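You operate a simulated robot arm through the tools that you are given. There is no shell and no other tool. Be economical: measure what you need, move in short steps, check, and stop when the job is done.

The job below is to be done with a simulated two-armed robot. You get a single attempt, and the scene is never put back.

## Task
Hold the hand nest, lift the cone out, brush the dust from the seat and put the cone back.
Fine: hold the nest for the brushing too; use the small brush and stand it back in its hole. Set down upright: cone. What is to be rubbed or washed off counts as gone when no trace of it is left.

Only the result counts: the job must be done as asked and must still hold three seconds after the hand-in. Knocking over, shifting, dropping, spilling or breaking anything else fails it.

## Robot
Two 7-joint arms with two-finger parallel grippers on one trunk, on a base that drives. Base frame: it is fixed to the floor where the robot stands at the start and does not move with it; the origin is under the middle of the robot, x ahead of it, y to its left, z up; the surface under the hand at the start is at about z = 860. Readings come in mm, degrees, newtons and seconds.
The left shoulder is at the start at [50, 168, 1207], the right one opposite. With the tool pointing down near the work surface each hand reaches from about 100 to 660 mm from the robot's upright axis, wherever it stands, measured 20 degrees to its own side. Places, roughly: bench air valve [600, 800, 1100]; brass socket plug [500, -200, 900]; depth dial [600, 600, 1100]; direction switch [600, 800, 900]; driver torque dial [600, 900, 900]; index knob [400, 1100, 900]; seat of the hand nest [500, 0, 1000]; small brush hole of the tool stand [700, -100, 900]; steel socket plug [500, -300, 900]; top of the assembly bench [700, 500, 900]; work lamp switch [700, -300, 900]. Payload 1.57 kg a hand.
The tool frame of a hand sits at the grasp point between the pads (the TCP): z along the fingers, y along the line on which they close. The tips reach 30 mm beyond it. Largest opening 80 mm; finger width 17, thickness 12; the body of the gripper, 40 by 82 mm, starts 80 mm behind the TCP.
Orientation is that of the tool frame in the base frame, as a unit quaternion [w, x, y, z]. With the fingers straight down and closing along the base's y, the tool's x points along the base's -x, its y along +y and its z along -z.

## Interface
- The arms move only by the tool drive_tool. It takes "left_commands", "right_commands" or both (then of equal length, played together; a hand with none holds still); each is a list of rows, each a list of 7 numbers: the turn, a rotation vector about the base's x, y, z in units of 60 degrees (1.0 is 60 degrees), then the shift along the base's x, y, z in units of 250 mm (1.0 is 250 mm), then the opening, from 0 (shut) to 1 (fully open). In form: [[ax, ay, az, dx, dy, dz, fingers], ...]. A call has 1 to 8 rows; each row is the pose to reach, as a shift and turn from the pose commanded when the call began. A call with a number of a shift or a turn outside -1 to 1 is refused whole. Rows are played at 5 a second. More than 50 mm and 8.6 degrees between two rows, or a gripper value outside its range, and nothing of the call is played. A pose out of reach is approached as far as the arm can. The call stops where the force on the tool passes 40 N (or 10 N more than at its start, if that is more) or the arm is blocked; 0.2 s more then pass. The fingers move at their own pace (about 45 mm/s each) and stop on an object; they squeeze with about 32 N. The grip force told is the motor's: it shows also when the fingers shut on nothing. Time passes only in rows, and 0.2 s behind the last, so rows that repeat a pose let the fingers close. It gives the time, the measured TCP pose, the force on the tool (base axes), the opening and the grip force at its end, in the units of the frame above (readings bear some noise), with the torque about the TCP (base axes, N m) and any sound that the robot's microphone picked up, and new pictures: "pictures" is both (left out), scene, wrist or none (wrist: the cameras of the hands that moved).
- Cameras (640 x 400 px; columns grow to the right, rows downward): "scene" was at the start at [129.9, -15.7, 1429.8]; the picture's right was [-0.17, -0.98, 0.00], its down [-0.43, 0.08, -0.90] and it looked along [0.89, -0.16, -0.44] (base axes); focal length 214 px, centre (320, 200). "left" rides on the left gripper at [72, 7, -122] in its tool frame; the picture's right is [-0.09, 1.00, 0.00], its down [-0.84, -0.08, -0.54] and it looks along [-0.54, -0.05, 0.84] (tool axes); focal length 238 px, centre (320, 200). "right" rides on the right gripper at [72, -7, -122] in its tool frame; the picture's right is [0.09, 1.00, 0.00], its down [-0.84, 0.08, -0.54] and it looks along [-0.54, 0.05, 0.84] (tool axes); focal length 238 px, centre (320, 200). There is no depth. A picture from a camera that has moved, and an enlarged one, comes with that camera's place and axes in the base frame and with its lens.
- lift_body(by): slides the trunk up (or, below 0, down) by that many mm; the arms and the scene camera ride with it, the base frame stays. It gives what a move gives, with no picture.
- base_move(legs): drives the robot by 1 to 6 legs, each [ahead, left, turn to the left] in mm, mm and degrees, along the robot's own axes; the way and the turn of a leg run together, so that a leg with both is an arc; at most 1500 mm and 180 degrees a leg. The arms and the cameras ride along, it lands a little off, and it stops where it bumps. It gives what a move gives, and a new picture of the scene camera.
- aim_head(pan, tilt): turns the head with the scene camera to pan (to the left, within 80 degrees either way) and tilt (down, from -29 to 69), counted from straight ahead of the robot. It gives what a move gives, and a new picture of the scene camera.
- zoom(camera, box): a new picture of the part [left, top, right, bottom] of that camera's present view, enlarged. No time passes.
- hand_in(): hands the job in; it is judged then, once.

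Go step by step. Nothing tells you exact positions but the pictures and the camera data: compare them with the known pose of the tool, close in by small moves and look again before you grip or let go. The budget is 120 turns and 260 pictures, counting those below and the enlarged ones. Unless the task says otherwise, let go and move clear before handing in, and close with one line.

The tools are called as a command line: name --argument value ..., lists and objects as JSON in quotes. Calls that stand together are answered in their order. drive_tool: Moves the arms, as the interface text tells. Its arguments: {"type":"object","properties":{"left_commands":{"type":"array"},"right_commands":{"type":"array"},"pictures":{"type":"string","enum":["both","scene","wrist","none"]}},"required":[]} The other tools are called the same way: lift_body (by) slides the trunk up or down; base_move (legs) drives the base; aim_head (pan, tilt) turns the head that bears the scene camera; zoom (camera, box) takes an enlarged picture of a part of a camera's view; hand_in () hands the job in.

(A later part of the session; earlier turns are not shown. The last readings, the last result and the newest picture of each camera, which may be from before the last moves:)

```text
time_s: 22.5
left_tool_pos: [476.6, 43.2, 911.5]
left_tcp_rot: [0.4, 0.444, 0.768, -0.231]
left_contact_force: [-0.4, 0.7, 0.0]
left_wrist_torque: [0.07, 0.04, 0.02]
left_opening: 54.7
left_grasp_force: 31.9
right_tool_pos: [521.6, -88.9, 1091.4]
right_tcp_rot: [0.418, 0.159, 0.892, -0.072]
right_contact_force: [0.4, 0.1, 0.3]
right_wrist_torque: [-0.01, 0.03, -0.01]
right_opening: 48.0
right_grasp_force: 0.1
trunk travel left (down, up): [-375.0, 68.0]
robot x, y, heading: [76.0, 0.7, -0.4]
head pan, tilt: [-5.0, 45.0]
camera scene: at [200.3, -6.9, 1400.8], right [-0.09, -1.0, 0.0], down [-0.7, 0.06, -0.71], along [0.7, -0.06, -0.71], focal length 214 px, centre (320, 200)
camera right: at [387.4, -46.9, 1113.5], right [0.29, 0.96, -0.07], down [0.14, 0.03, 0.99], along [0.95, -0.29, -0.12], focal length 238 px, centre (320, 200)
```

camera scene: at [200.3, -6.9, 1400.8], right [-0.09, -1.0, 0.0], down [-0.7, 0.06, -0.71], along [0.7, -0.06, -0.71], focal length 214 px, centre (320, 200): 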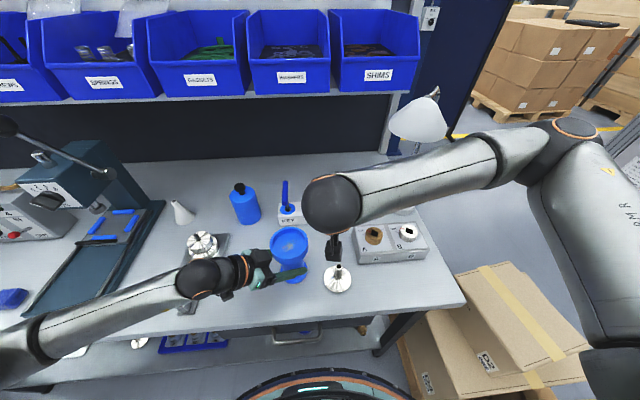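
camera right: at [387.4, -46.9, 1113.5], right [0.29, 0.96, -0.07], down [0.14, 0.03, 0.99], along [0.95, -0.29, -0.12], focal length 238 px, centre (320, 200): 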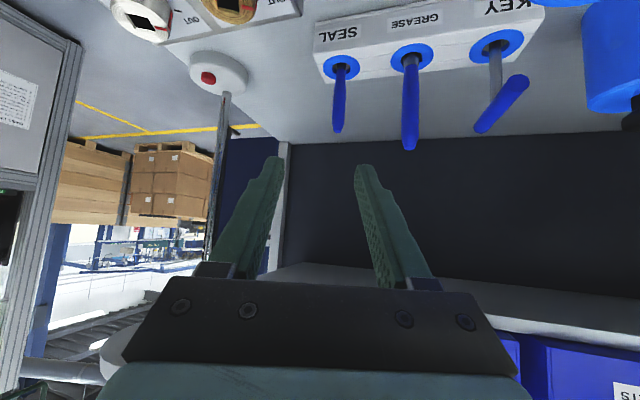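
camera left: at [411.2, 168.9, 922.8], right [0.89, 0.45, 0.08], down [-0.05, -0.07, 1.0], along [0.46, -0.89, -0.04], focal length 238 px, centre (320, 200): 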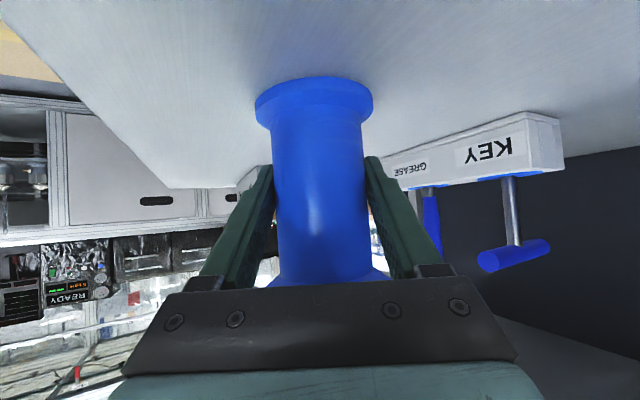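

The brush handle is vertical at about (667, -116), from the hole at z≈900 up to z≈986. I move to a pre-grasp 90 mm back along the approach.

drive_tool --right_commands '[[0, 0, 0, 0.1, 0, -0.1, 0.6], [0, 0, 0, 0.2, -0.006, -0.2, 0.6], [0, 0, 0, 0.322, -0.012, -0.312, 0.6]]'

zoom --camera "right" --box '[240, 40, 400, 200]'

```text
time_s: 23.3
left_tool_pos: [476.8, 42.9, 912.8]
left_tcp_rot: [0.4, 0.444, 0.768, -0.231]
left_contact_force: [0.1, 0.0, 0.5]
left_wrist_torque: [-0.02, 0.0, -0.01]
left_opening: 54.9
left_grasp_force: 31.9
right_tool_pos: [604.3, -92.4, 1013.3]
right_tcp_rot: [0.417, 0.158, 0.892, -0.072]
right_contact_force: [-1.1, -0.7, 0.5]
right_wrist_torque: [-0.01, 0.02, -0.01]
right_opening: 48.2
right_grasp_force: 0.1
trunk travel left (down, up): [-375.0, 68.0]
robot x, y, heading: [77.8, -2.0, -0.2]
head pan, tilt: [-5.0, 45.0]
camera scene: at [200.5, -7.0, 1400.7], right [-0.09, -1.0, 0.0], down [-0.7, 0.06, -0.71], along [0.7, -0.06, -0.71], focal length 214 px, centre (320, 200)
camera right: at [470.0, -50.7, 1036.3], right [0.28, 0.96, -0.07], down [0.14, 0.03, 0.99], along [0.95, -0.29, -0.12], focal length 238 px, centre (320, 200)
```

scene: 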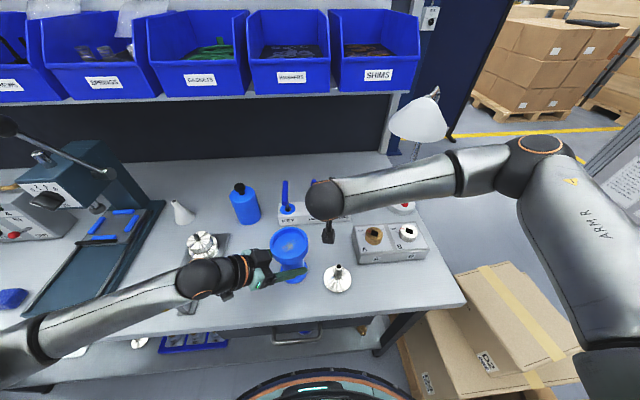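
right: 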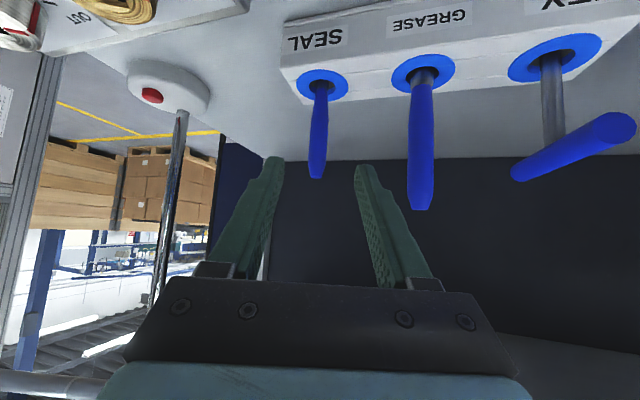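

```text
2.50 times, centred on (320, 120) of right
camera zoom: at [470.0, -50.7, 1036.3], right [0.28, 0.96, -0.07], down [0.14, 0.03, 0.99], along [0.95, -0.29, -0.12], focal length 596 px, centre (320, 400)
```

zoom: 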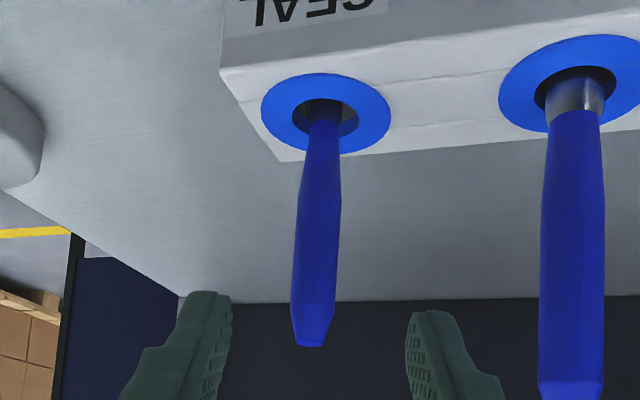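

The brush is centred on the approach line. I advance to it and check.

drive_tool --right_commands '[[0, 0, 0, 0.064, -0.023, -0.057, 0.6], [0, 0, 0, 0.127, -0.047, -0.114, 0.6], [0, 0, 0, 0.19, -0.07, -0.171, 0.6], [0, 0, 0, 0.255, -0.094, -0.228, 0.6]]'

zoom --camera "right" --box '[240, 40, 400, 240]'

```text
time_s: 24.3
left_tool_pos: [477.7, 43.0, 911.9]
left_tcp_rot: [0.4, 0.443, 0.768, -0.23]
left_contact_force: [0.8, -0.7, -0.8]
left_wrist_torque: [0.01, -0.04, -0.03]
left_opening: 54.7
left_grasp_force: 32.1
right_tool_pos: [667.6, -117.1, 955.4]
right_tcp_rot: [0.417, 0.158, 0.892, -0.071]
right_contact_force: [0.4, 0.0, -0.2]
right_wrist_torque: [0.01, 0.0, 0.02]
right_opening: 47.9
right_grasp_force: 0.1
trunk travel left (down, up): [-375.0, 68.0]
robot x, y, heading: [80.8, 5.0, 0.1]
head pan, tilt: [-5.0, 45.0]
camera scene: at [200.4, -7.1, 1400.7], right [-0.09, -1.0, 0.0], down [-0.7, 0.06, -0.71], along [0.7, -0.06, -0.71], focal length 214 px, centre (320, 200)
camera right: at [533.6, -74.6, 977.7], right [0.29, 0.96, -0.07], down [0.14, 0.03, 0.99], along [0.95, -0.29, -0.12], focal length 238 px, centre (320, 200)
```

scene: 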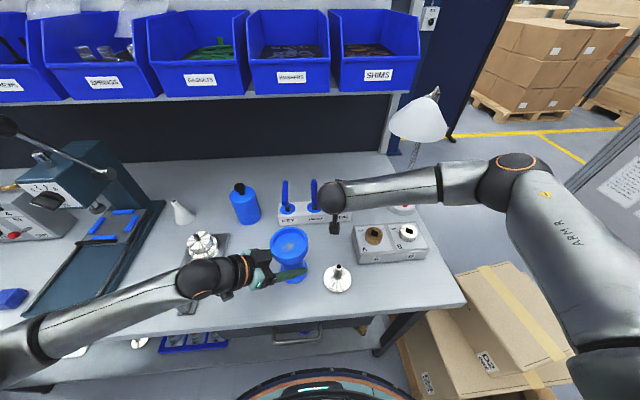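
right: 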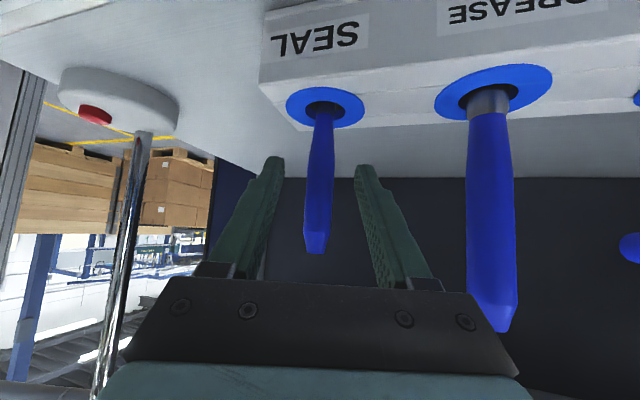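

```text
2.00 times, centred on (320, 140) of right
camera zoom: at [533.6, -74.6, 977.7], right [0.29, 0.96, -0.07], down [0.14, 0.03, 0.99], along [0.95, -0.29, -0.12], focal length 477 px, centre (320, 320)
```

zoom: 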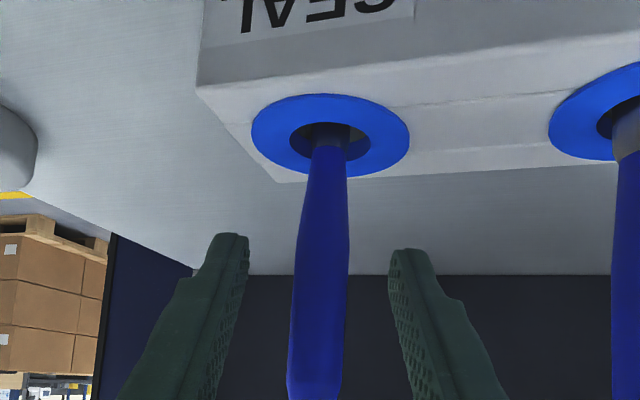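

The handle lies right between the pads. I close.

drive_tool --right_commands '[[0, 0, 0, 0, 0, 0, 0.35], [0, 0, 0, 0, 0, 0, 0.2], [0, 0, 0, 0, 0, 0, 0], [0, 0, 0, 0, 0, 0, 0], [0, 0, 0, 0, 0, 0, 0]]' --pictures "wrist"

```text
time_s: 25.5
left_tool_pos: [477.3, 42.9, 912.7]
left_tcp_rot: [0.399, 0.444, 0.768, -0.231]
left_contact_force: [-0.2, 0.2, -0.8]
left_wrist_torque: [0.0, 0.01, -0.01]
left_opening: 54.8
left_grasp_force: 31.8
right_tool_pos: [666.5, -117.9, 954.5]
right_tcp_rot: [0.417, 0.158, 0.892, -0.072]
right_contact_force: [-0.2, 0.1, -0.8]
right_wrist_torque: [0.06, -0.04, 0.0]
right_opening: 14.3
right_grasp_force: 30.7
trunk travel left (down, up): [-375.0, 68.0]
robot x, y, heading: [79.4, -1.1, 0.0]
head pan, tilt: [-5.0, 45.0]
camera right: at [533.2, -74.3, 978.2], right [0.29, 0.96, -0.07], down [0.14, 0.03, 0.99], along [0.95, -0.29, -0.12], focal length 238 px, centre (320, 200)
```

right: 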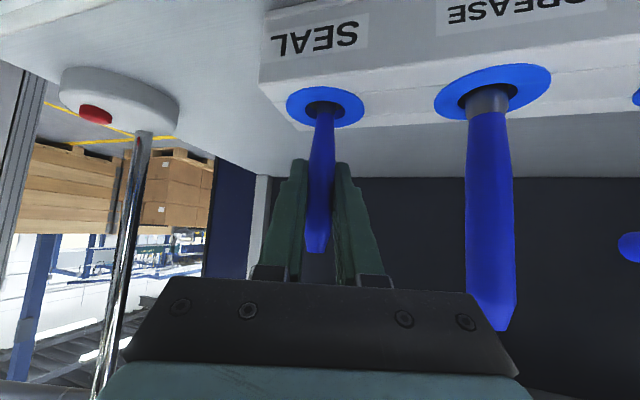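

Brush gripped at TCP (667, -117.5, 955). I lift it out 60 mm and look.

drive_tool --right_commands '[[0, 0, 0, 0, 0, 0.05, 0], [0, 0, 0, 0, 0, 0.11, 0], [0, 0, 0, 0, 0, 0.17, 0], [0, 0, 0, 0, 0, 0.24, 0]]'

zoom --camera "right" --box '[240, 40, 400, 240]'

```text
time_s: 26.5
left_tool_pos: [477.8, 43.6, 912.5]
left_tcp_rot: [0.399, 0.443, 0.769, -0.23]
left_contact_force: [-0.1, 0.4, 0.7]
left_wrist_torque: [0.0, -0.01, 0.01]
left_opening: 54.6
left_grasp_force: 32.3
right_tool_pos: [665.8, -117.6, 1015.9]
right_tcp_rot: [0.417, 0.159, 0.892, -0.072]
right_contact_force: [-0.3, -0.5, -0.6]
right_wrist_torque: [0.01, 0.01, -0.01]
right_opening: 14.1
right_grasp_force: 30.7
trunk travel left (down, up): [-375.0, 68.0]
robot x, y, heading: [78.0, -1.3, -0.2]
head pan, tilt: [-5.0, 45.0]
camera scene: at [200.2, -7.0, 1400.7], right [-0.09, -1.0, 0.0], down [-0.7, 0.06, -0.71], along [0.7, -0.06, -0.71], focal length 214 px, centre (320, 200)
camera right: at [531.3, -74.7, 1039.2], right [0.29, 0.96, -0.07], down [0.14, 0.03, 0.99], along [0.95, -0.29, -0.13], focal length 238 px, centre (320, 200)
```

scene: 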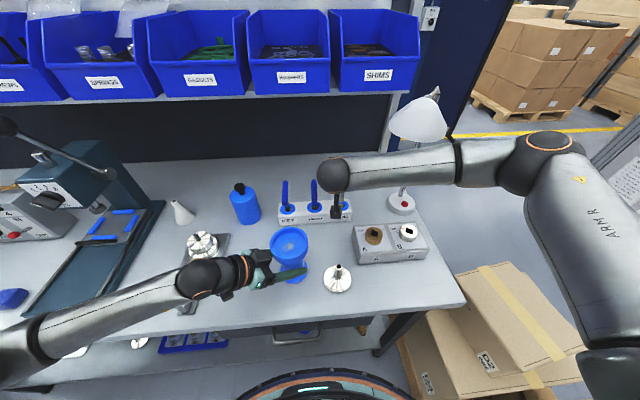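
right: 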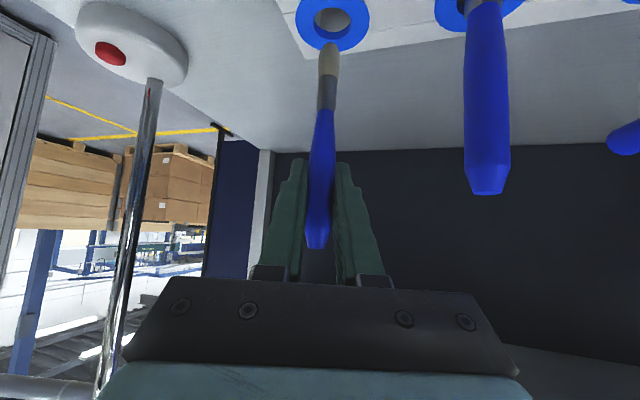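

```text
2.00 times, centred on (320, 140) of right
camera zoom: at [531.3, -74.7, 1039.2], right [0.29, 0.96, -0.07], down [0.14, 0.03, 0.99], along [0.95, -0.29, -0.13], focal length 477 px, centre (320, 320)
```

zoom: 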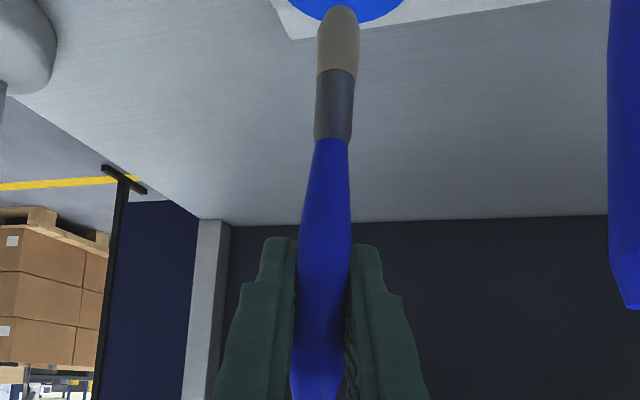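

It is a brush with bristles, tip about 98 mm below the TCP. I carry it back and over the nest, tip kept above the rim.

drive_tool --right_commands '[[0, 0, 0, -0.16, 0, 0.06, 0], [0, 0, 0, -0.32, 0.04, 0.14, 0], [0, 0, 0, -0.44, 0.16, 0.22, 0], [0, 0, 0, -0.54, 0.3, 0.3, 0], [0, 0, 0, -0.62, 0.44, 0.38, 0], [0, 0, 0, -0.69, 0.56, 0.44, 0], [0, 0, 0, -0.76, 0.634, 0.456, 0]]'

zoom --camera "right" --box '[220, 0, 420, 140]'

```text
time_s: 28.1
left_tool_pos: [476.5, 43.1, 912.2]
left_tcp_rot: [0.399, 0.444, 0.768, -0.231]
left_contact_force: [-0.1, -0.4, -0.6]
left_wrist_torque: [0.0, -0.01, 0.03]
left_opening: 54.7
left_grasp_force: 31.7
right_tool_pos: [474.2, 44.5, 1128.6]
right_tcp_rot: [0.417, 0.158, 0.892, -0.071]
right_contact_force: [-0.5, -0.8, -0.6]
right_wrist_torque: [0.01, 0.01, -0.04]
right_opening: 14.4
right_grasp_force: 29.8
trunk travel left (down, up): [-375.0, 68.0]
robot x, y, heading: [80.4, -1.3, -0.3]
head pan, tilt: [-5.0, 45.0]
camera scene: at [200.0, -6.6, 1400.8], right [-0.09, -1.0, 0.0], down [-0.7, 0.06, -0.71], along [0.7, -0.06, -0.71], focal length 214 px, centre (320, 200)
camera right: at [340.6, 86.4, 1150.8], right [0.29, 0.96, -0.07], down [0.14, 0.03, 0.99], along [0.95, -0.29, -0.12], focal length 238 px, centre (320, 200)
```

scene: 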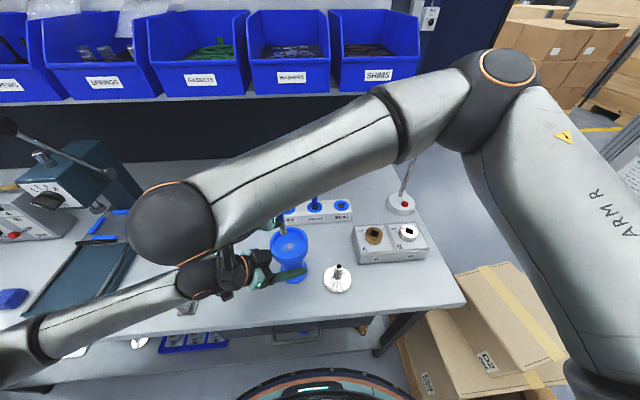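
right: 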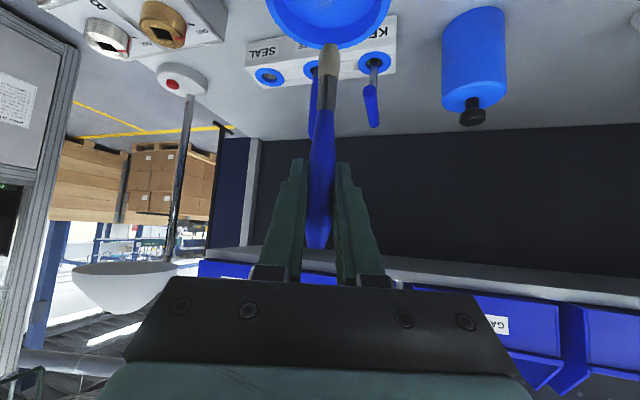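

```text
2.86 times, centred on (320, 70) of right
camera zoom: at [340.6, 86.4, 1150.8], right [0.29, 0.96, -0.07], down [0.14, 0.03, 0.99], along [0.95, -0.29, -0.12], focal length 681 px, centre (320, 571)
```

zoom: 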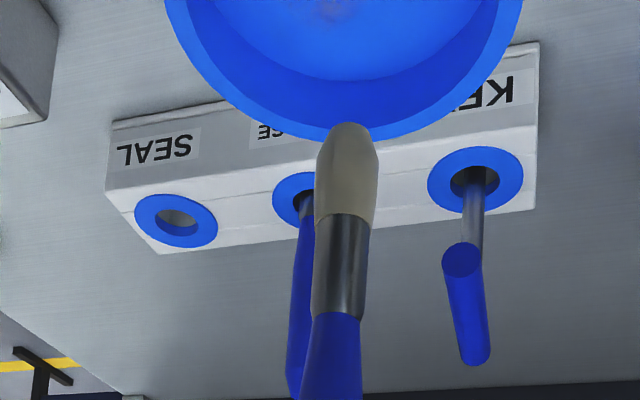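

Brush tip is over the cup and the dust is visible. I lower toward the seat.

drive_tool --right_commands '[[0, 0, 0, 0.004, -0.008, -0.06, 0], [0, 0, 0, 0.004, -0.008, -0.11, 0], [0, 0, 0, 0.004, -0.008, -0.15, 0]]' --pictures "wrist"

zoom --camera "right" --box '[220, 0, 420, 140]'

```text
time_s: 28.9
left_tool_pos: [477.4, 42.4, 912.1]
left_tcp_rot: [0.399, 0.444, 0.768, -0.231]
left_contact_force: [0.2, 0.1, -0.8]
left_wrist_torque: [0.01, -0.03, -0.02]
left_opening: 54.5
left_grasp_force: 32.1
right_tool_pos: [476.3, 41.6, 1090.8]
right_tcp_rot: [0.418, 0.158, 0.892, -0.071]
right_contact_force: [0.5, 0.4, -0.1]
right_wrist_torque: [0.02, -0.03, -0.03]
right_opening: 14.2
right_grasp_force: 30.5
trunk travel left (down, up): [-375.0, 68.0]
robot x, y, heading: [78.4, -3.3, 0.1]
head pan, tilt: [-5.0, 45.0]
camera right: at [342.8, 82.7, 1113.8], right [0.29, 0.96, -0.07], down [0.14, 0.03, 0.99], along [0.95, -0.29, -0.13], focal length 238 px, centre (320, 200)
```

right: 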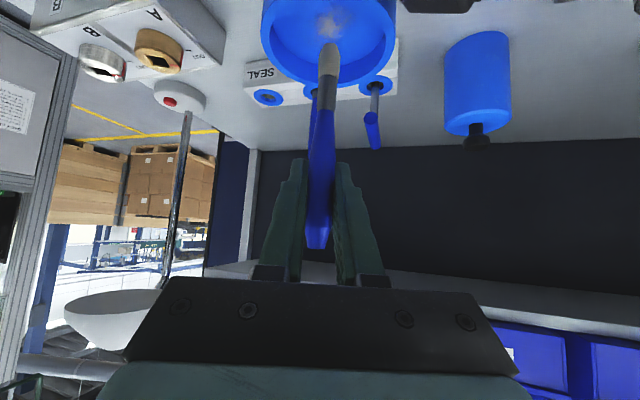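

```text
2.86 times, centred on (320, 70) of right
camera zoom: at [342.8, 82.7, 1113.8], right [0.29, 0.96, -0.07], down [0.14, 0.03, 0.99], along [0.95, -0.29, -0.13], focal length 681 px, centre (320, 571)
```

zoom: 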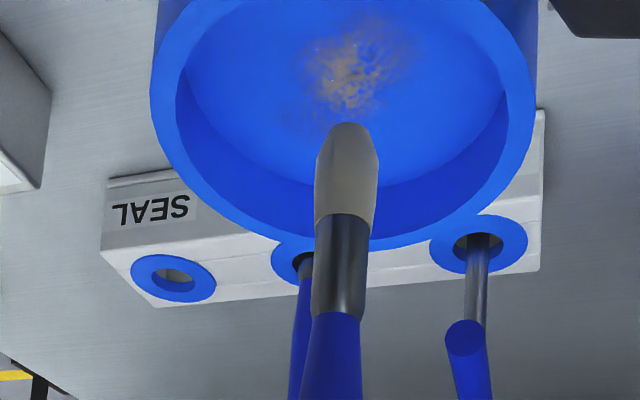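

Dust patch spans roughly x 464–493, y 30–53 around the seat centre. I lower gently to touch.

drive_tool --right_commands '[[0, 0, 0, 0, 0, -0.016, 0], [0, 0, 0, 0, 0, -0.028, 0], [0, 0, 0, 0, 0, -0.04, 0], [0, 0, 0, 0, 0, -0.048, 0]]' --pictures "wrist"

```text
time_s: 29.9
left_tool_pos: [476.0, 42.5, 911.9]
left_tcp_rot: [0.399, 0.444, 0.769, -0.23]
left_contact_force: [-0.5, 0.3, -0.1]
left_wrist_torque: [0.01, 0.03, 0.02]
left_opening: 54.4
left_grasp_force: 32.2
right_tool_pos: [476.3, 40.1, 1081.0]
right_tcp_rot: [0.418, 0.158, 0.892, -0.072]
right_contact_force: [-0.1, 0.3, 0.2]
right_wrist_torque: [-0.01, 0.01, 0.0]
right_opening: 14.2
right_grasp_force: 30.6
trunk travel left (down, up): [-375.0, 68.0]
robot x, y, heading: [79.7, 0.5, -0.1]
head pan, tilt: [-5.0, 45.0]
camera right: at [342.6, 82.6, 1102.6], right [0.29, 0.96, -0.07], down [0.14, 0.03, 0.99], along [0.95, -0.29, -0.12], focal length 238 px, centre (320, 200)
```

right: 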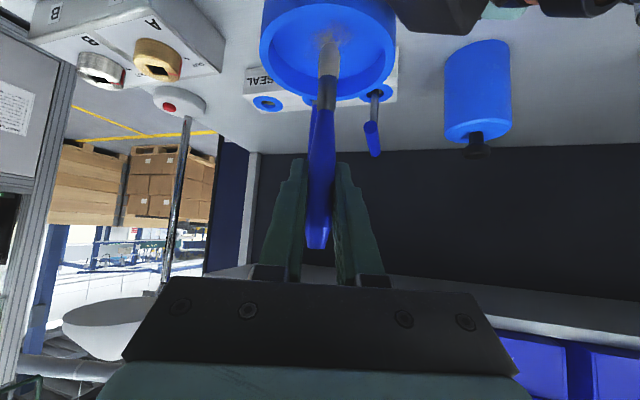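

drive_tool --right_commands '[[0, 0, 0, 0, 0, -0.008, 0], [0, 0, 0, 0, 0, -0.016, 0], [0, 0, 0, 0, 0, -0.024, 0]]' --pictures "none"

```text
time_s: 30.7
left_tool_pos: [476.7, 43.3, 910.9]
left_tcp_rot: [0.399, 0.444, 0.768, -0.231]
left_contact_force: [-0.4, -0.3, -0.4]
left_wrist_torque: [-0.02, 0.03, 0.0]
left_opening: 54.9
left_grasp_force: 32.1
right_tool_pos: [476.8, 38.7, 1073.4]
right_tcp_rot: [0.417, 0.158, 0.892, -0.072]
right_contact_force: [0.5, -0.3, 0.2]
right_wrist_torque: [0.01, -0.01, 0.0]
right_opening: 14.0
right_grasp_force: 30.4
trunk travel left (down, up): [-375.0, 68.0]
robot x, y, heading: [80.3, -0.6, -0.2]
head pan, tilt: [-5.0, 45.0]
```

drive_tool --right_commands '[[0, 0, 0, 0, 0, -0.006, 0], [0, 0, 0, 0, 0, -0.012, 0]]' --pictures "wrist"

zoom --camera "right" --box '[220, 0, 420, 140]'

```text
time_s: 31.3
left_tool_pos: [476.7, 43.2, 911.9]
left_tcp_rot: [0.399, 0.444, 0.769, -0.23]
left_contact_force: [1.5, -1.1, -1.4]
left_wrist_torque: [-0.02, -0.06, -0.02]
left_opening: 54.6
left_grasp_force: 31.8
right_tool_pos: [477.4, 38.6, 1071.7]
right_tcp_rot: [0.418, 0.157, 0.892, -0.071]
right_contact_force: [-1.3, -0.3, 3.6]
right_wrist_torque: [-0.03, 0.09, -0.03]
right_opening: 14.2
right_grasp_force: 30.1
trunk travel left (down, up): [-375.0, 68.0]
robot x, y, heading: [78.4, 2.3, 0.2]
head pan, tilt: [-5.0, 45.0]
camera right: at [342.8, 82.4, 1094.2], right [0.29, 0.96, -0.07], down [0.14, 0.03, 0.99], along [0.95, -0.29, -0.12], focal length 238 px, centre (320, 200)
```

right: 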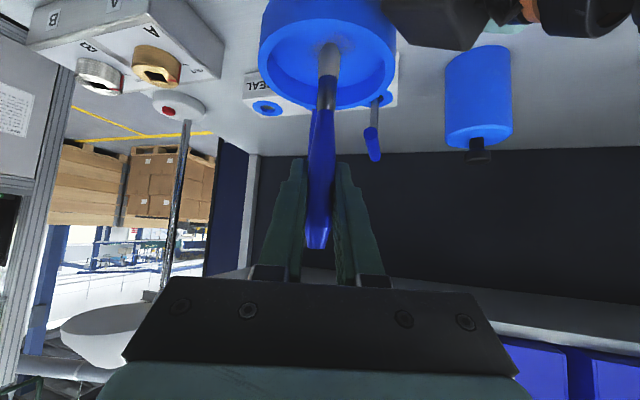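

```text
2.86 times, centred on (320, 70) of right
camera zoom: at [342.8, 82.4, 1094.2], right [0.29, 0.96, -0.07], down [0.14, 0.03, 0.99], along [0.95, -0.29, -0.12], focal length 681 px, centre (320, 571)
```

zoom: 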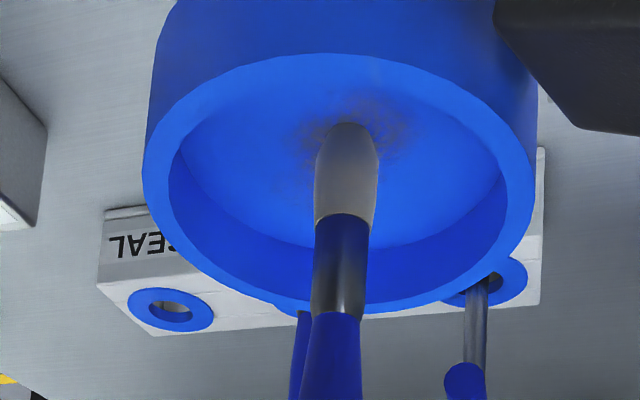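

Light contact (3.6 N) at TCP z≈1071.5, so the seat is at z≈974. I start brushing over the patch, with the left hand still holding the nest.

drive_tool --right_commands '[[0, 0, 0, 0.032, -0.032, -0.003, 0], [0, 0, 0, 0.032, 0.016, -0.003, 0], [0, 0, 0, 0.032, 0.048, -0.003, 0], [0, 0, 0, -0.008, 0.048, -0.003, 0], [0, 0, 0, -0.008, 0, -0.003, 0], [0, 0, 0, -0.008, -0.048, -0.003, 0], [0, 0, 0, -0.04, -0.04, -0.003, 0], [0, 0, 0, -0.04, 0.016, -0.003, 0]]' --pictures "wrist"

zoom --camera "right" --box '[220, 0, 420, 140]'

```text
time_s: 33.1
left_tool_pos: [476.2, 43.1, 912.6]
left_tcp_rot: [0.4, 0.443, 0.769, -0.23]
left_contact_force: [-1.6, 4.9, -2.0]
left_wrist_torque: [-0.39, -0.08, 0.01]
left_opening: 54.5
left_grasp_force: 32.0
right_tool_pos: [466.4, 42.7, 1070.6]
right_tcp_rot: [0.418, 0.158, 0.891, -0.073]
right_contact_force: [1.0, -5.1, 15.8]
right_wrist_torque: [-0.45, -0.02, 0.0]
right_opening: 14.5
right_grasp_force: 30.7
trunk travel left (down, up): [-375.0, 68.0]
robot x, y, heading: [80.3, 0.7, -0.3]
head pan, tilt: [-5.0, 45.0]
camera right: at [332.1, 85.7, 1093.0], right [0.29, 0.95, -0.07], down [0.14, 0.03, 0.99], along [0.95, -0.3, -0.12], focal length 238 px, centre (320, 200)
```

right: 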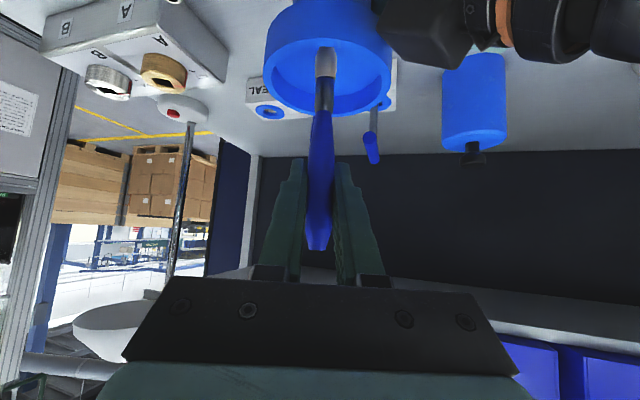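

```text
2.86 times, centred on (320, 70) of right
camera zoom: at [332.1, 85.7, 1093.0], right [0.29, 0.95, -0.07], down [0.14, 0.03, 0.99], along [0.95, -0.3, -0.12], focal length 681 px, centre (320, 571)
```

zoom: 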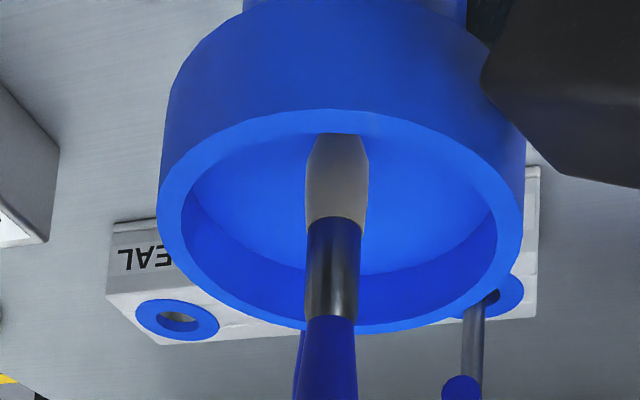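

The dust in view is gone already. I brush an outer ring too, a little lighter, then inspect.

drive_tool --right_commands '[[0, 0, 0, 0, 0.04, 0.003, 0], [0, 0, 0, -0.024, 0.008, 0.003, 0], [0, 0, 0, -0.028, -0.04, 0.003, 0], [0, 0, 0, 0, -0.076, 0.003, 0], [0, 0, 0, 0.044, -0.088, 0.003, 0], [0, 0, 0, 0.096, -0.072, 0.003, 0], [0, 0, 0, 0.112, -0.036, 0.003, 0], [0, 0, 0, 0.112, 0.008, 0.003, 0]]' --pictures "none"

drive_tool --right_commands '[[0, 0, 0, -0.02, 0.036, 0, 0], [0, 0, 0, -0.06, 0.056, 0, 0], [0, 0, 0, -0.1, 0.04, 0, 0], [0, 0, 0, -0.072, 0, 0, 0], [0, 0, 0, -0.03, -0.02, 0, 0], [0, 0, 0, -0.072, -0.024, 0, 0], [0, 0, 0, -0.072, -0.024, 0.06, 0], [0, 0, 0, -0.072, -0.024, 0.2, 0]]' --pictures "wrist"

zoom --camera "right" --box '[220, 0, 420, 140]'

```text
time_s: 34.9
left_tool_pos: [475.4, 43.0, 913.5]
left_tcp_rot: [0.4, 0.444, 0.768, -0.231]
left_contact_force: [0.1, 0.5, 2.0]
left_wrist_torque: [-0.07, -0.02, 0.03]
left_opening: 54.8
left_grasp_force: 32.1
right_tool_pos: [495.0, 46.9, 1070.2]
right_tcp_rot: [0.417, 0.158, 0.892, -0.072]
right_contact_force: [0.3, 0.5, -0.1]
right_wrist_torque: [0.01, -0.01, 0.01]
right_opening: 14.4
right_grasp_force: 30.5
trunk travel left (down, up): [-375.0, 68.0]
robot x, y, heading: [80.8, -0.8, -0.1]
head pan, tilt: [-5.0, 45.0]
```

```text
time_s: 36.7
left_tool_pos: [476.9, 44.0, 912.8]
left_tcp_rot: [0.4, 0.443, 0.768, -0.231]
left_contact_force: [0.7, -0.1, 3.1]
left_wrist_torque: [-0.04, -0.16, 0.06]
left_opening: 54.5
left_grasp_force: 31.8
right_tool_pos: [476.9, 39.9, 1121.6]
right_tcp_rot: [0.418, 0.158, 0.892, -0.073]
right_contact_force: [-0.2, -0.4, -0.5]
right_wrist_torque: [-0.02, 0.01, -0.03]
right_opening: 14.3
right_grasp_force: 30.5
trunk travel left (down, up): [-375.0, 68.0]
robot x, y, heading: [79.3, 1.7, 0.1]
head pan, tilt: [-5.0, 45.0]
camera right: at [342.1, 82.0, 1143.0], right [0.29, 0.96, -0.07], down [0.14, 0.03, 0.99], along [0.95, -0.29, -0.12], focal length 238 px, centre (320, 200)
```

right: 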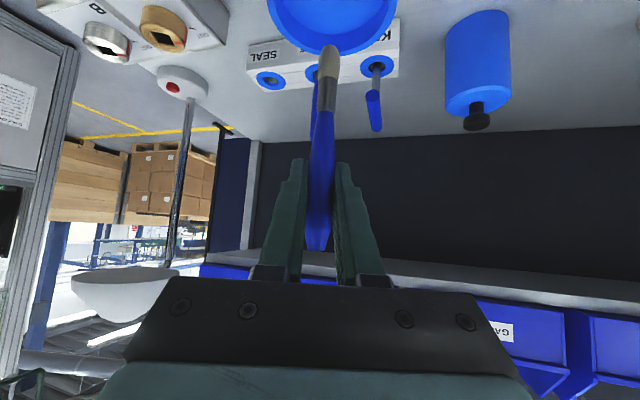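

```text
2.86 times, centred on (320, 70) of right
camera zoom: at [342.1, 82.0, 1143.0], right [0.29, 0.96, -0.07], down [0.14, 0.03, 0.99], along [0.95, -0.29, -0.12], focal length 681 px, centre (320, 571)
```

zoom: 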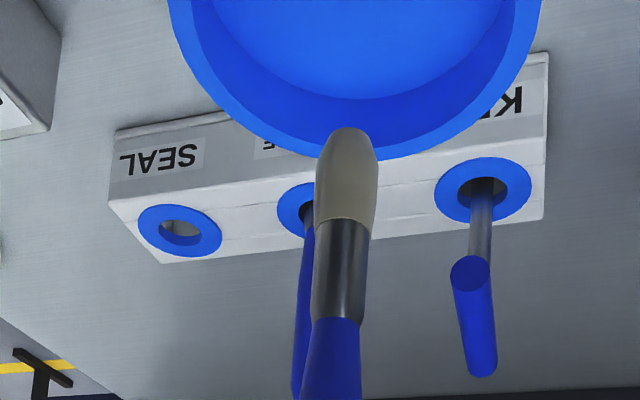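

The seat looks clean from here. I carry the brush aside toward the stand so the scene camera can inspect the whole seat.

drive_tool --right_commands '[[0, 0, 0, 0.1, -0.112, 0, 0], [0, 0, 0, 0.2, -0.224, 0, 0], [0, 0, 0, 0.3, -0.336, -0.06, 0], [0, 0, 0, 0.4, -0.448, -0.14, 0], [0, 0, 0, 0.508, -0.56, -0.24, 0]]'

zoom --camera "scene" --box '[260, 215, 320, 265]'

```text
time_s: 37.9
left_tool_pos: [476.3, 42.7, 912.5]
left_tcp_rot: [0.4, 0.444, 0.768, -0.23]
left_contact_force: [0.5, -1.4, 2.6]
left_wrist_torque: [-0.15, -0.19, -0.03]
left_opening: 54.6
left_grasp_force: 31.6
right_tool_pos: [604.2, -99.5, 1057.7]
right_tcp_rot: [0.417, 0.158, 0.892, -0.072]
right_contact_force: [0.0, 0.5, 0.1]
right_wrist_torque: [0.0, 0.0, 0.03]
right_opening: 14.1
right_grasp_force: 30.5
trunk travel left (down, up): [-375.0, 68.0]
robot x, y, heading: [81.9, 1.1, -0.2]
head pan, tilt: [-5.0, 45.0]
camera scene: at [200.2, -7.5, 1400.8], right [-0.09, -1.0, 0.0], down [-0.7, 0.06, -0.71], along [0.7, -0.06, -0.71], focal length 214 px, centre (320, 200)
camera right: at [470.5, -57.2, 1080.8], right [0.28, 0.96, -0.07], down [0.14, 0.03, 0.99], along [0.95, -0.29, -0.12], focal length 238 px, centre (320, 200)
```

scene: 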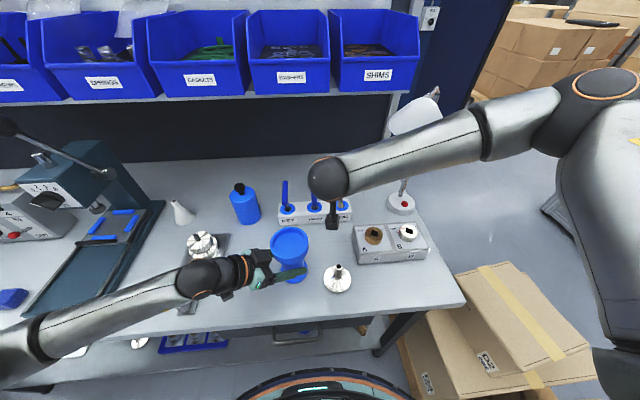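
right: 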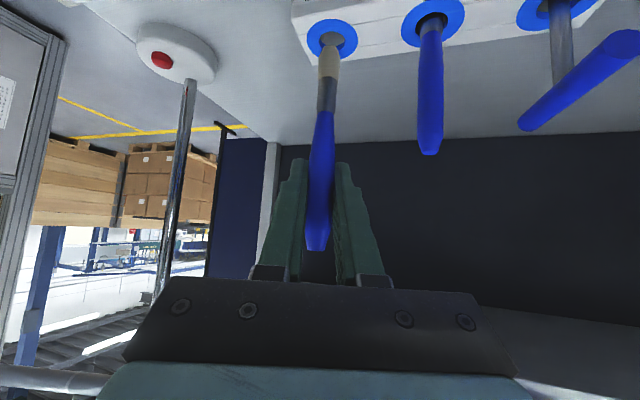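

```text
8.00 times, centred on (290, 240) of scene
camera zoom: at [200.2, -7.5, 1400.8], right [-0.09, -1.0, 0.0], down [-0.7, 0.06, -0.71], along [0.7, -0.06, -0.71], focal length 1716 px, centre (560, -120)
```

zoom: 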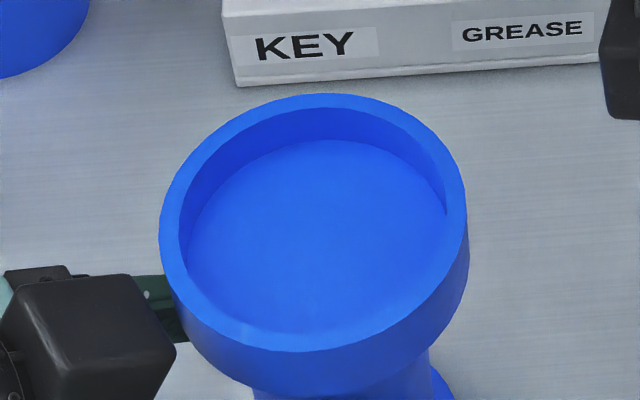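

The seat is spotless. Now I bring the brush over its hole.

drive_tool --right_commands '[[0, 0, 0, 0.08, -0.022, -0.06, 0], [0, 0, 0, 0.16, -0.046, -0.12, 0], [0, 0, 0, 0.249, -0.072, -0.172, 0]]'

zoom --camera "right" --box '[260, 0, 400, 140]'

zoom --camera "scene" --box '[300, 170, 380, 230]'

```text
time_s: 38.7
left_tool_pos: [476.3, 43.0, 912.3]
left_tcp_rot: [0.4, 0.444, 0.768, -0.231]
left_contact_force: [-0.2, -0.1, 3.6]
left_wrist_torque: [-0.05, -0.18, 0.04]
left_opening: 54.6
left_grasp_force: 32.5
right_tool_pos: [666.9, -118.8, 1015.6]
right_tcp_rot: [0.417, 0.158, 0.892, -0.072]
right_contact_force: [0.2, -0.4, -0.1]
right_wrist_torque: [0.0, -0.04, -0.02]
right_opening: 14.4
right_grasp_force: 30.3
trunk travel left (down, up): [-375.0, 68.0]
robot x, y, heading: [78.4, -1.4, 0.0]
head pan, tilt: [-5.0, 45.0]
camera scene: at [199.9, -7.1, 1400.8], right [-0.09, -1.0, 0.0], down [-0.7, 0.06, -0.71], along [0.7, -0.06, -0.71], focal length 214 px, centre (320, 200)
camera right: at [532.0, -76.1, 1039.5], right [0.29, 0.96, -0.07], down [0.14, 0.03, 0.99], along [0.95, -0.29, -0.12], focal length 238 px, centre (320, 200)
```

scene: 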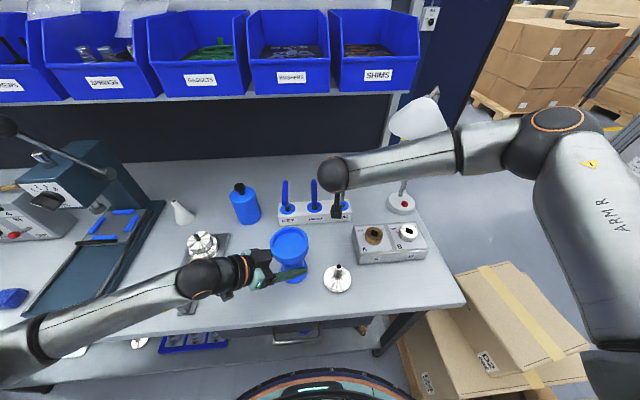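
right: 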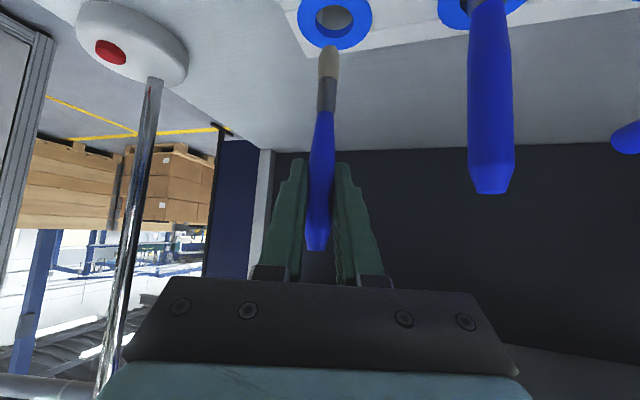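

```text
2.86 times, centred on (330, 70) of right
camera zoom: at [532.0, -76.1, 1039.5], right [0.29, 0.96, -0.07], down [0.14, 0.03, 0.99], along [0.95, -0.29, -0.12], focal length 681 px, centre (291, 571)
```

zoom: 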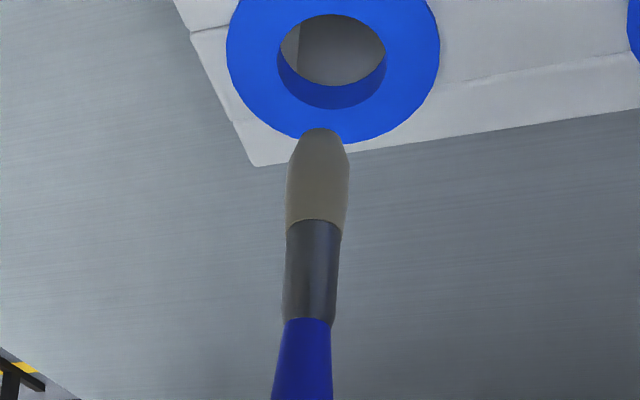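

```text
6.67 times, centred on (340, 200) of scene
camera zoom: at [199.9, -7.1, 1400.8], right [-0.09, -1.0, 0.0], down [-0.7, 0.06, -0.71], along [0.7, -0.06, -0.71], focal length 1430 px, centre (187, 200)
```

zoom: 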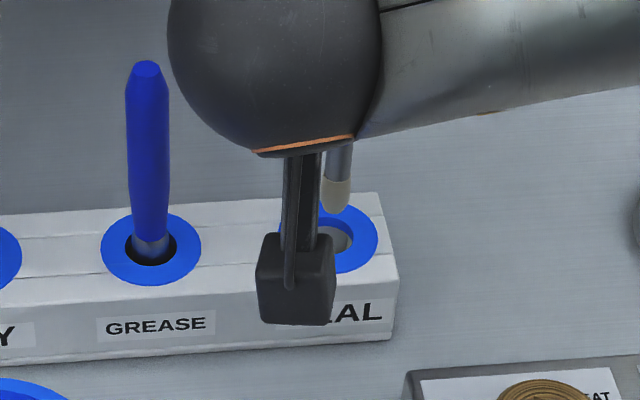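

The tip is nearly above the hole (hole ≈ (666, -116)); I nudge 2 mm left and descend partway.

drive_tool --right_commands '[[0, 0, 0, 0, 0.008, 0, 0], [0, 0, 0, 0, 0.008, -0.04, 0], [0, 0, 0, 0, 0.008, -0.08, 0], [0, 0, 0, 0, 0.008, -0.12, 0]]' --pictures "wrist"

zoom --camera "right" --box '[260, 0, 400, 140]'

```text
time_s: 39.7
left_tool_pos: [477.0, 44.2, 913.1]
left_tcp_rot: [0.4, 0.444, 0.768, -0.23]
left_contact_force: [-0.5, -1.1, 4.1]
left_wrist_torque: [-0.02, -0.19, 0.03]
left_opening: 54.6
left_grasp_force: 31.7
right_tool_pos: [664.6, -115.9, 988.7]
right_tcp_rot: [0.417, 0.159, 0.892, -0.072]
right_contact_force: [-0.2, -0.3, -0.4]
right_wrist_torque: [-0.02, 0.02, -0.02]
right_opening: 14.3
right_grasp_force: 30.8
trunk travel left (down, up): [-375.0, 68.0]
robot x, y, heading: [79.9, 0.1, -0.4]
head pan, tilt: [-5.0, 45.0]
camera right: at [530.9, -73.9, 1011.1], right [0.29, 0.96, -0.07], down [0.14, 0.03, 0.99], along [0.95, -0.29, -0.12], focal length 238 px, centre (320, 200)
```

right: 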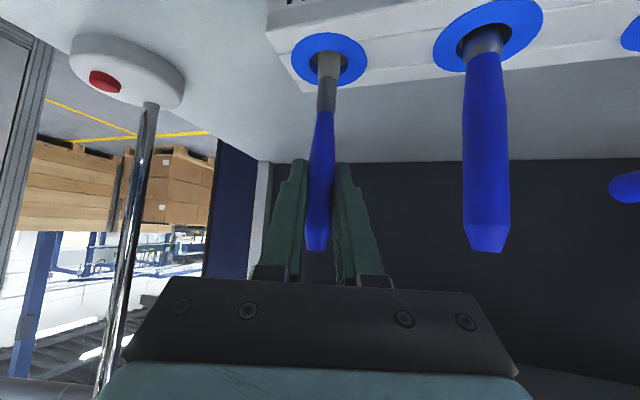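

```text
2.86 times, centred on (330, 70) of right
camera zoom: at [530.9, -73.9, 1011.1], right [0.29, 0.96, -0.07], down [0.14, 0.03, 0.99], along [0.95, -0.29, -0.12], focal length 681 px, centre (291, 571)
```

zoom: 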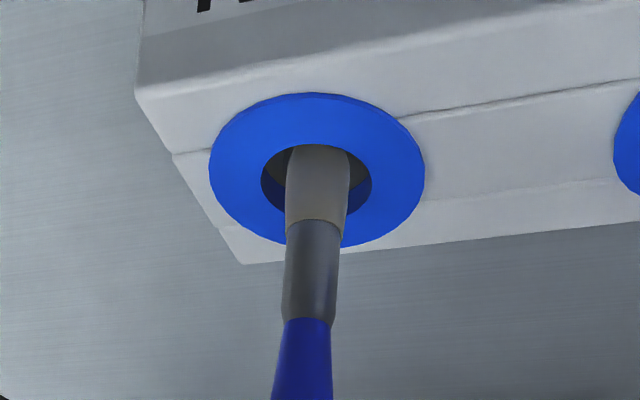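

The bristles are inside the hole. I continue down to just above its original seating height.

drive_tool --right_commands '[[0, 0, 0, 0.004, 0, -0.04, 0], [0, 0, 0, 0.006, 0, -0.08, 0], [0, 0, 0, 0.006, 0, -0.11, 0], [0, 0, 0, 0.006, 0, -0.124, 0]]' --pictures "wrist"

```text
time_s: 40.7
left_tool_pos: [475.7, 44.1, 912.5]
left_tcp_rot: [0.4, 0.443, 0.769, -0.23]
left_contact_force: [-0.7, -0.5, 4.0]
left_wrist_torque: [-0.04, -0.24, 0.04]
left_opening: 54.7
left_grasp_force: 31.9
right_tool_pos: [666.5, -115.6, 956.8]
right_tcp_rot: [0.417, 0.157, 0.892, -0.071]
right_contact_force: [0.7, 0.2, -0.4]
right_wrist_torque: [0.01, 0.0, -0.01]
right_opening: 14.0
right_grasp_force: 30.6
trunk travel left (down, up): [-375.0, 68.0]
robot x, y, heading: [80.1, -1.3, 0.0]
head pan, tilt: [-5.0, 45.0]
camera right: at [532.5, -73.1, 980.2], right [0.29, 0.96, -0.07], down [0.14, 0.03, 0.99], along [0.95, -0.29, -0.12], focal length 238 px, centre (320, 200)
```

right: 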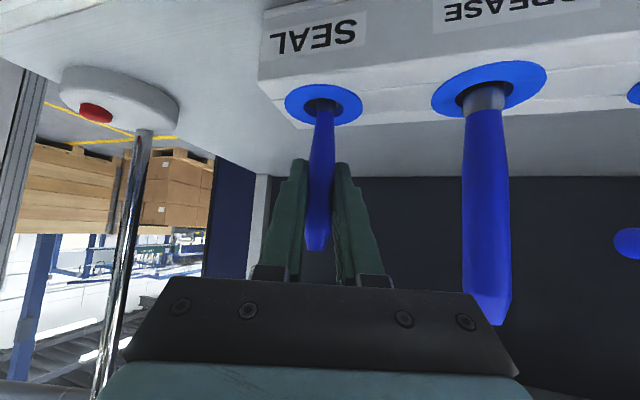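

Seated as before, within 2 mm and without force. I lower 1.5 mm more, open, and retreat along the approach.

drive_tool --right_commands '[[0, 0, 0, 0, 0, -0.006, 0], [0, 0, 0, 0, 0, -0.006, 0.25], [0, 0, 0, 0, 0, -0.006, 0.45], [0, 0, 0, 0, 0, -0.006, 0.6], [0, 0, 0, -0.06, 0.022, 0.045, 0.6], [0, 0, 0, -0.15, 0.055, 0.12, 0.6], [0, 0, 0, -0.26, 0.094, 0.22, 0.6]]'

zoom --camera "right" --box '[240, 0, 440, 200]'

```text
time_s: 42.3
left_tool_pos: [477.4, 43.5, 913.2]
left_tcp_rot: [0.4, 0.444, 0.768, -0.23]
left_contact_force: [-1.3, 1.4, 6.3]
left_wrist_torque: [0.07, -0.16, 0.04]
left_opening: 54.5
left_grasp_force: 31.6
right_tool_pos: [601.1, -93.5, 1012.9]
right_tcp_rot: [0.418, 0.159, 0.892, -0.072]
right_contact_force: [0.8, -0.1, -0.3]
right_wrist_torque: [-0.02, 0.01, -0.03]
right_opening: 47.7
right_grasp_force: 0.1
trunk travel left (down, up): [-375.0, 68.0]
robot x, y, heading: [82.4, 3.9, 0.0]
head pan, tilt: [-5.0, 45.0]
camera scene: at [199.6, -6.9, 1400.8], right [-0.09, -1.0, 0.0], down [-0.7, 0.06, -0.71], along [0.7, -0.06, -0.71], focal length 214 px, centre (320, 200)
camera right: at [467.0, -51.1, 1035.6], right [0.29, 0.96, -0.07], down [0.14, 0.03, 0.99], along [0.95, -0.29, -0.12], focal length 238 px, centre (320, 200)
```

scene: 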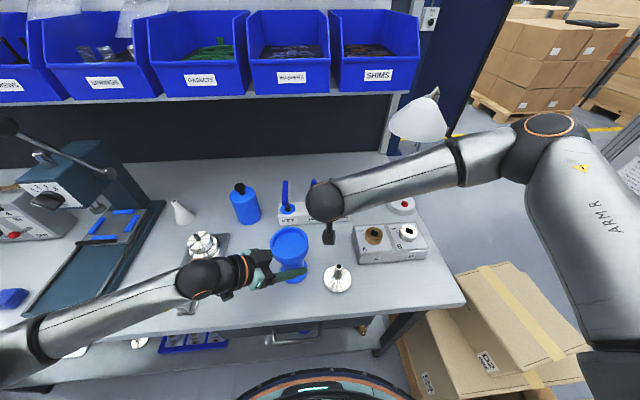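
right: 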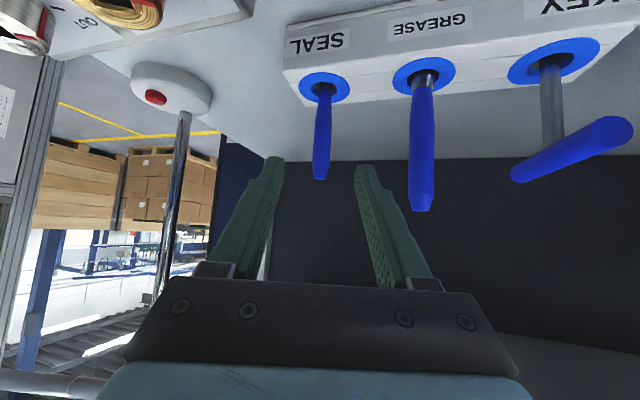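

```text
2.00 times, centred on (340, 100) of right
camera zoom: at [467.0, -51.1, 1035.6], right [0.29, 0.96, -0.07], down [0.14, 0.03, 0.99], along [0.95, -0.29, -0.12], focal length 477 px, centre (280, 400)
```

zoom: 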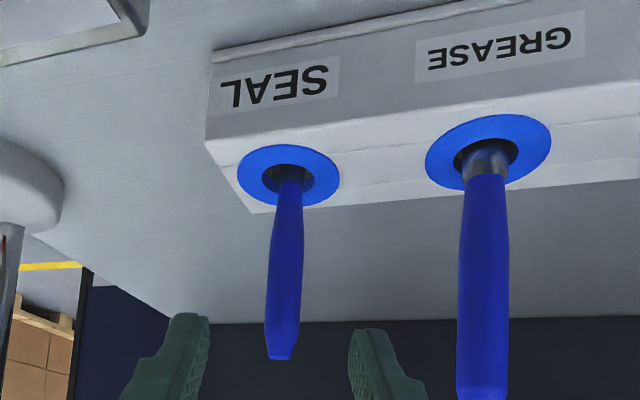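

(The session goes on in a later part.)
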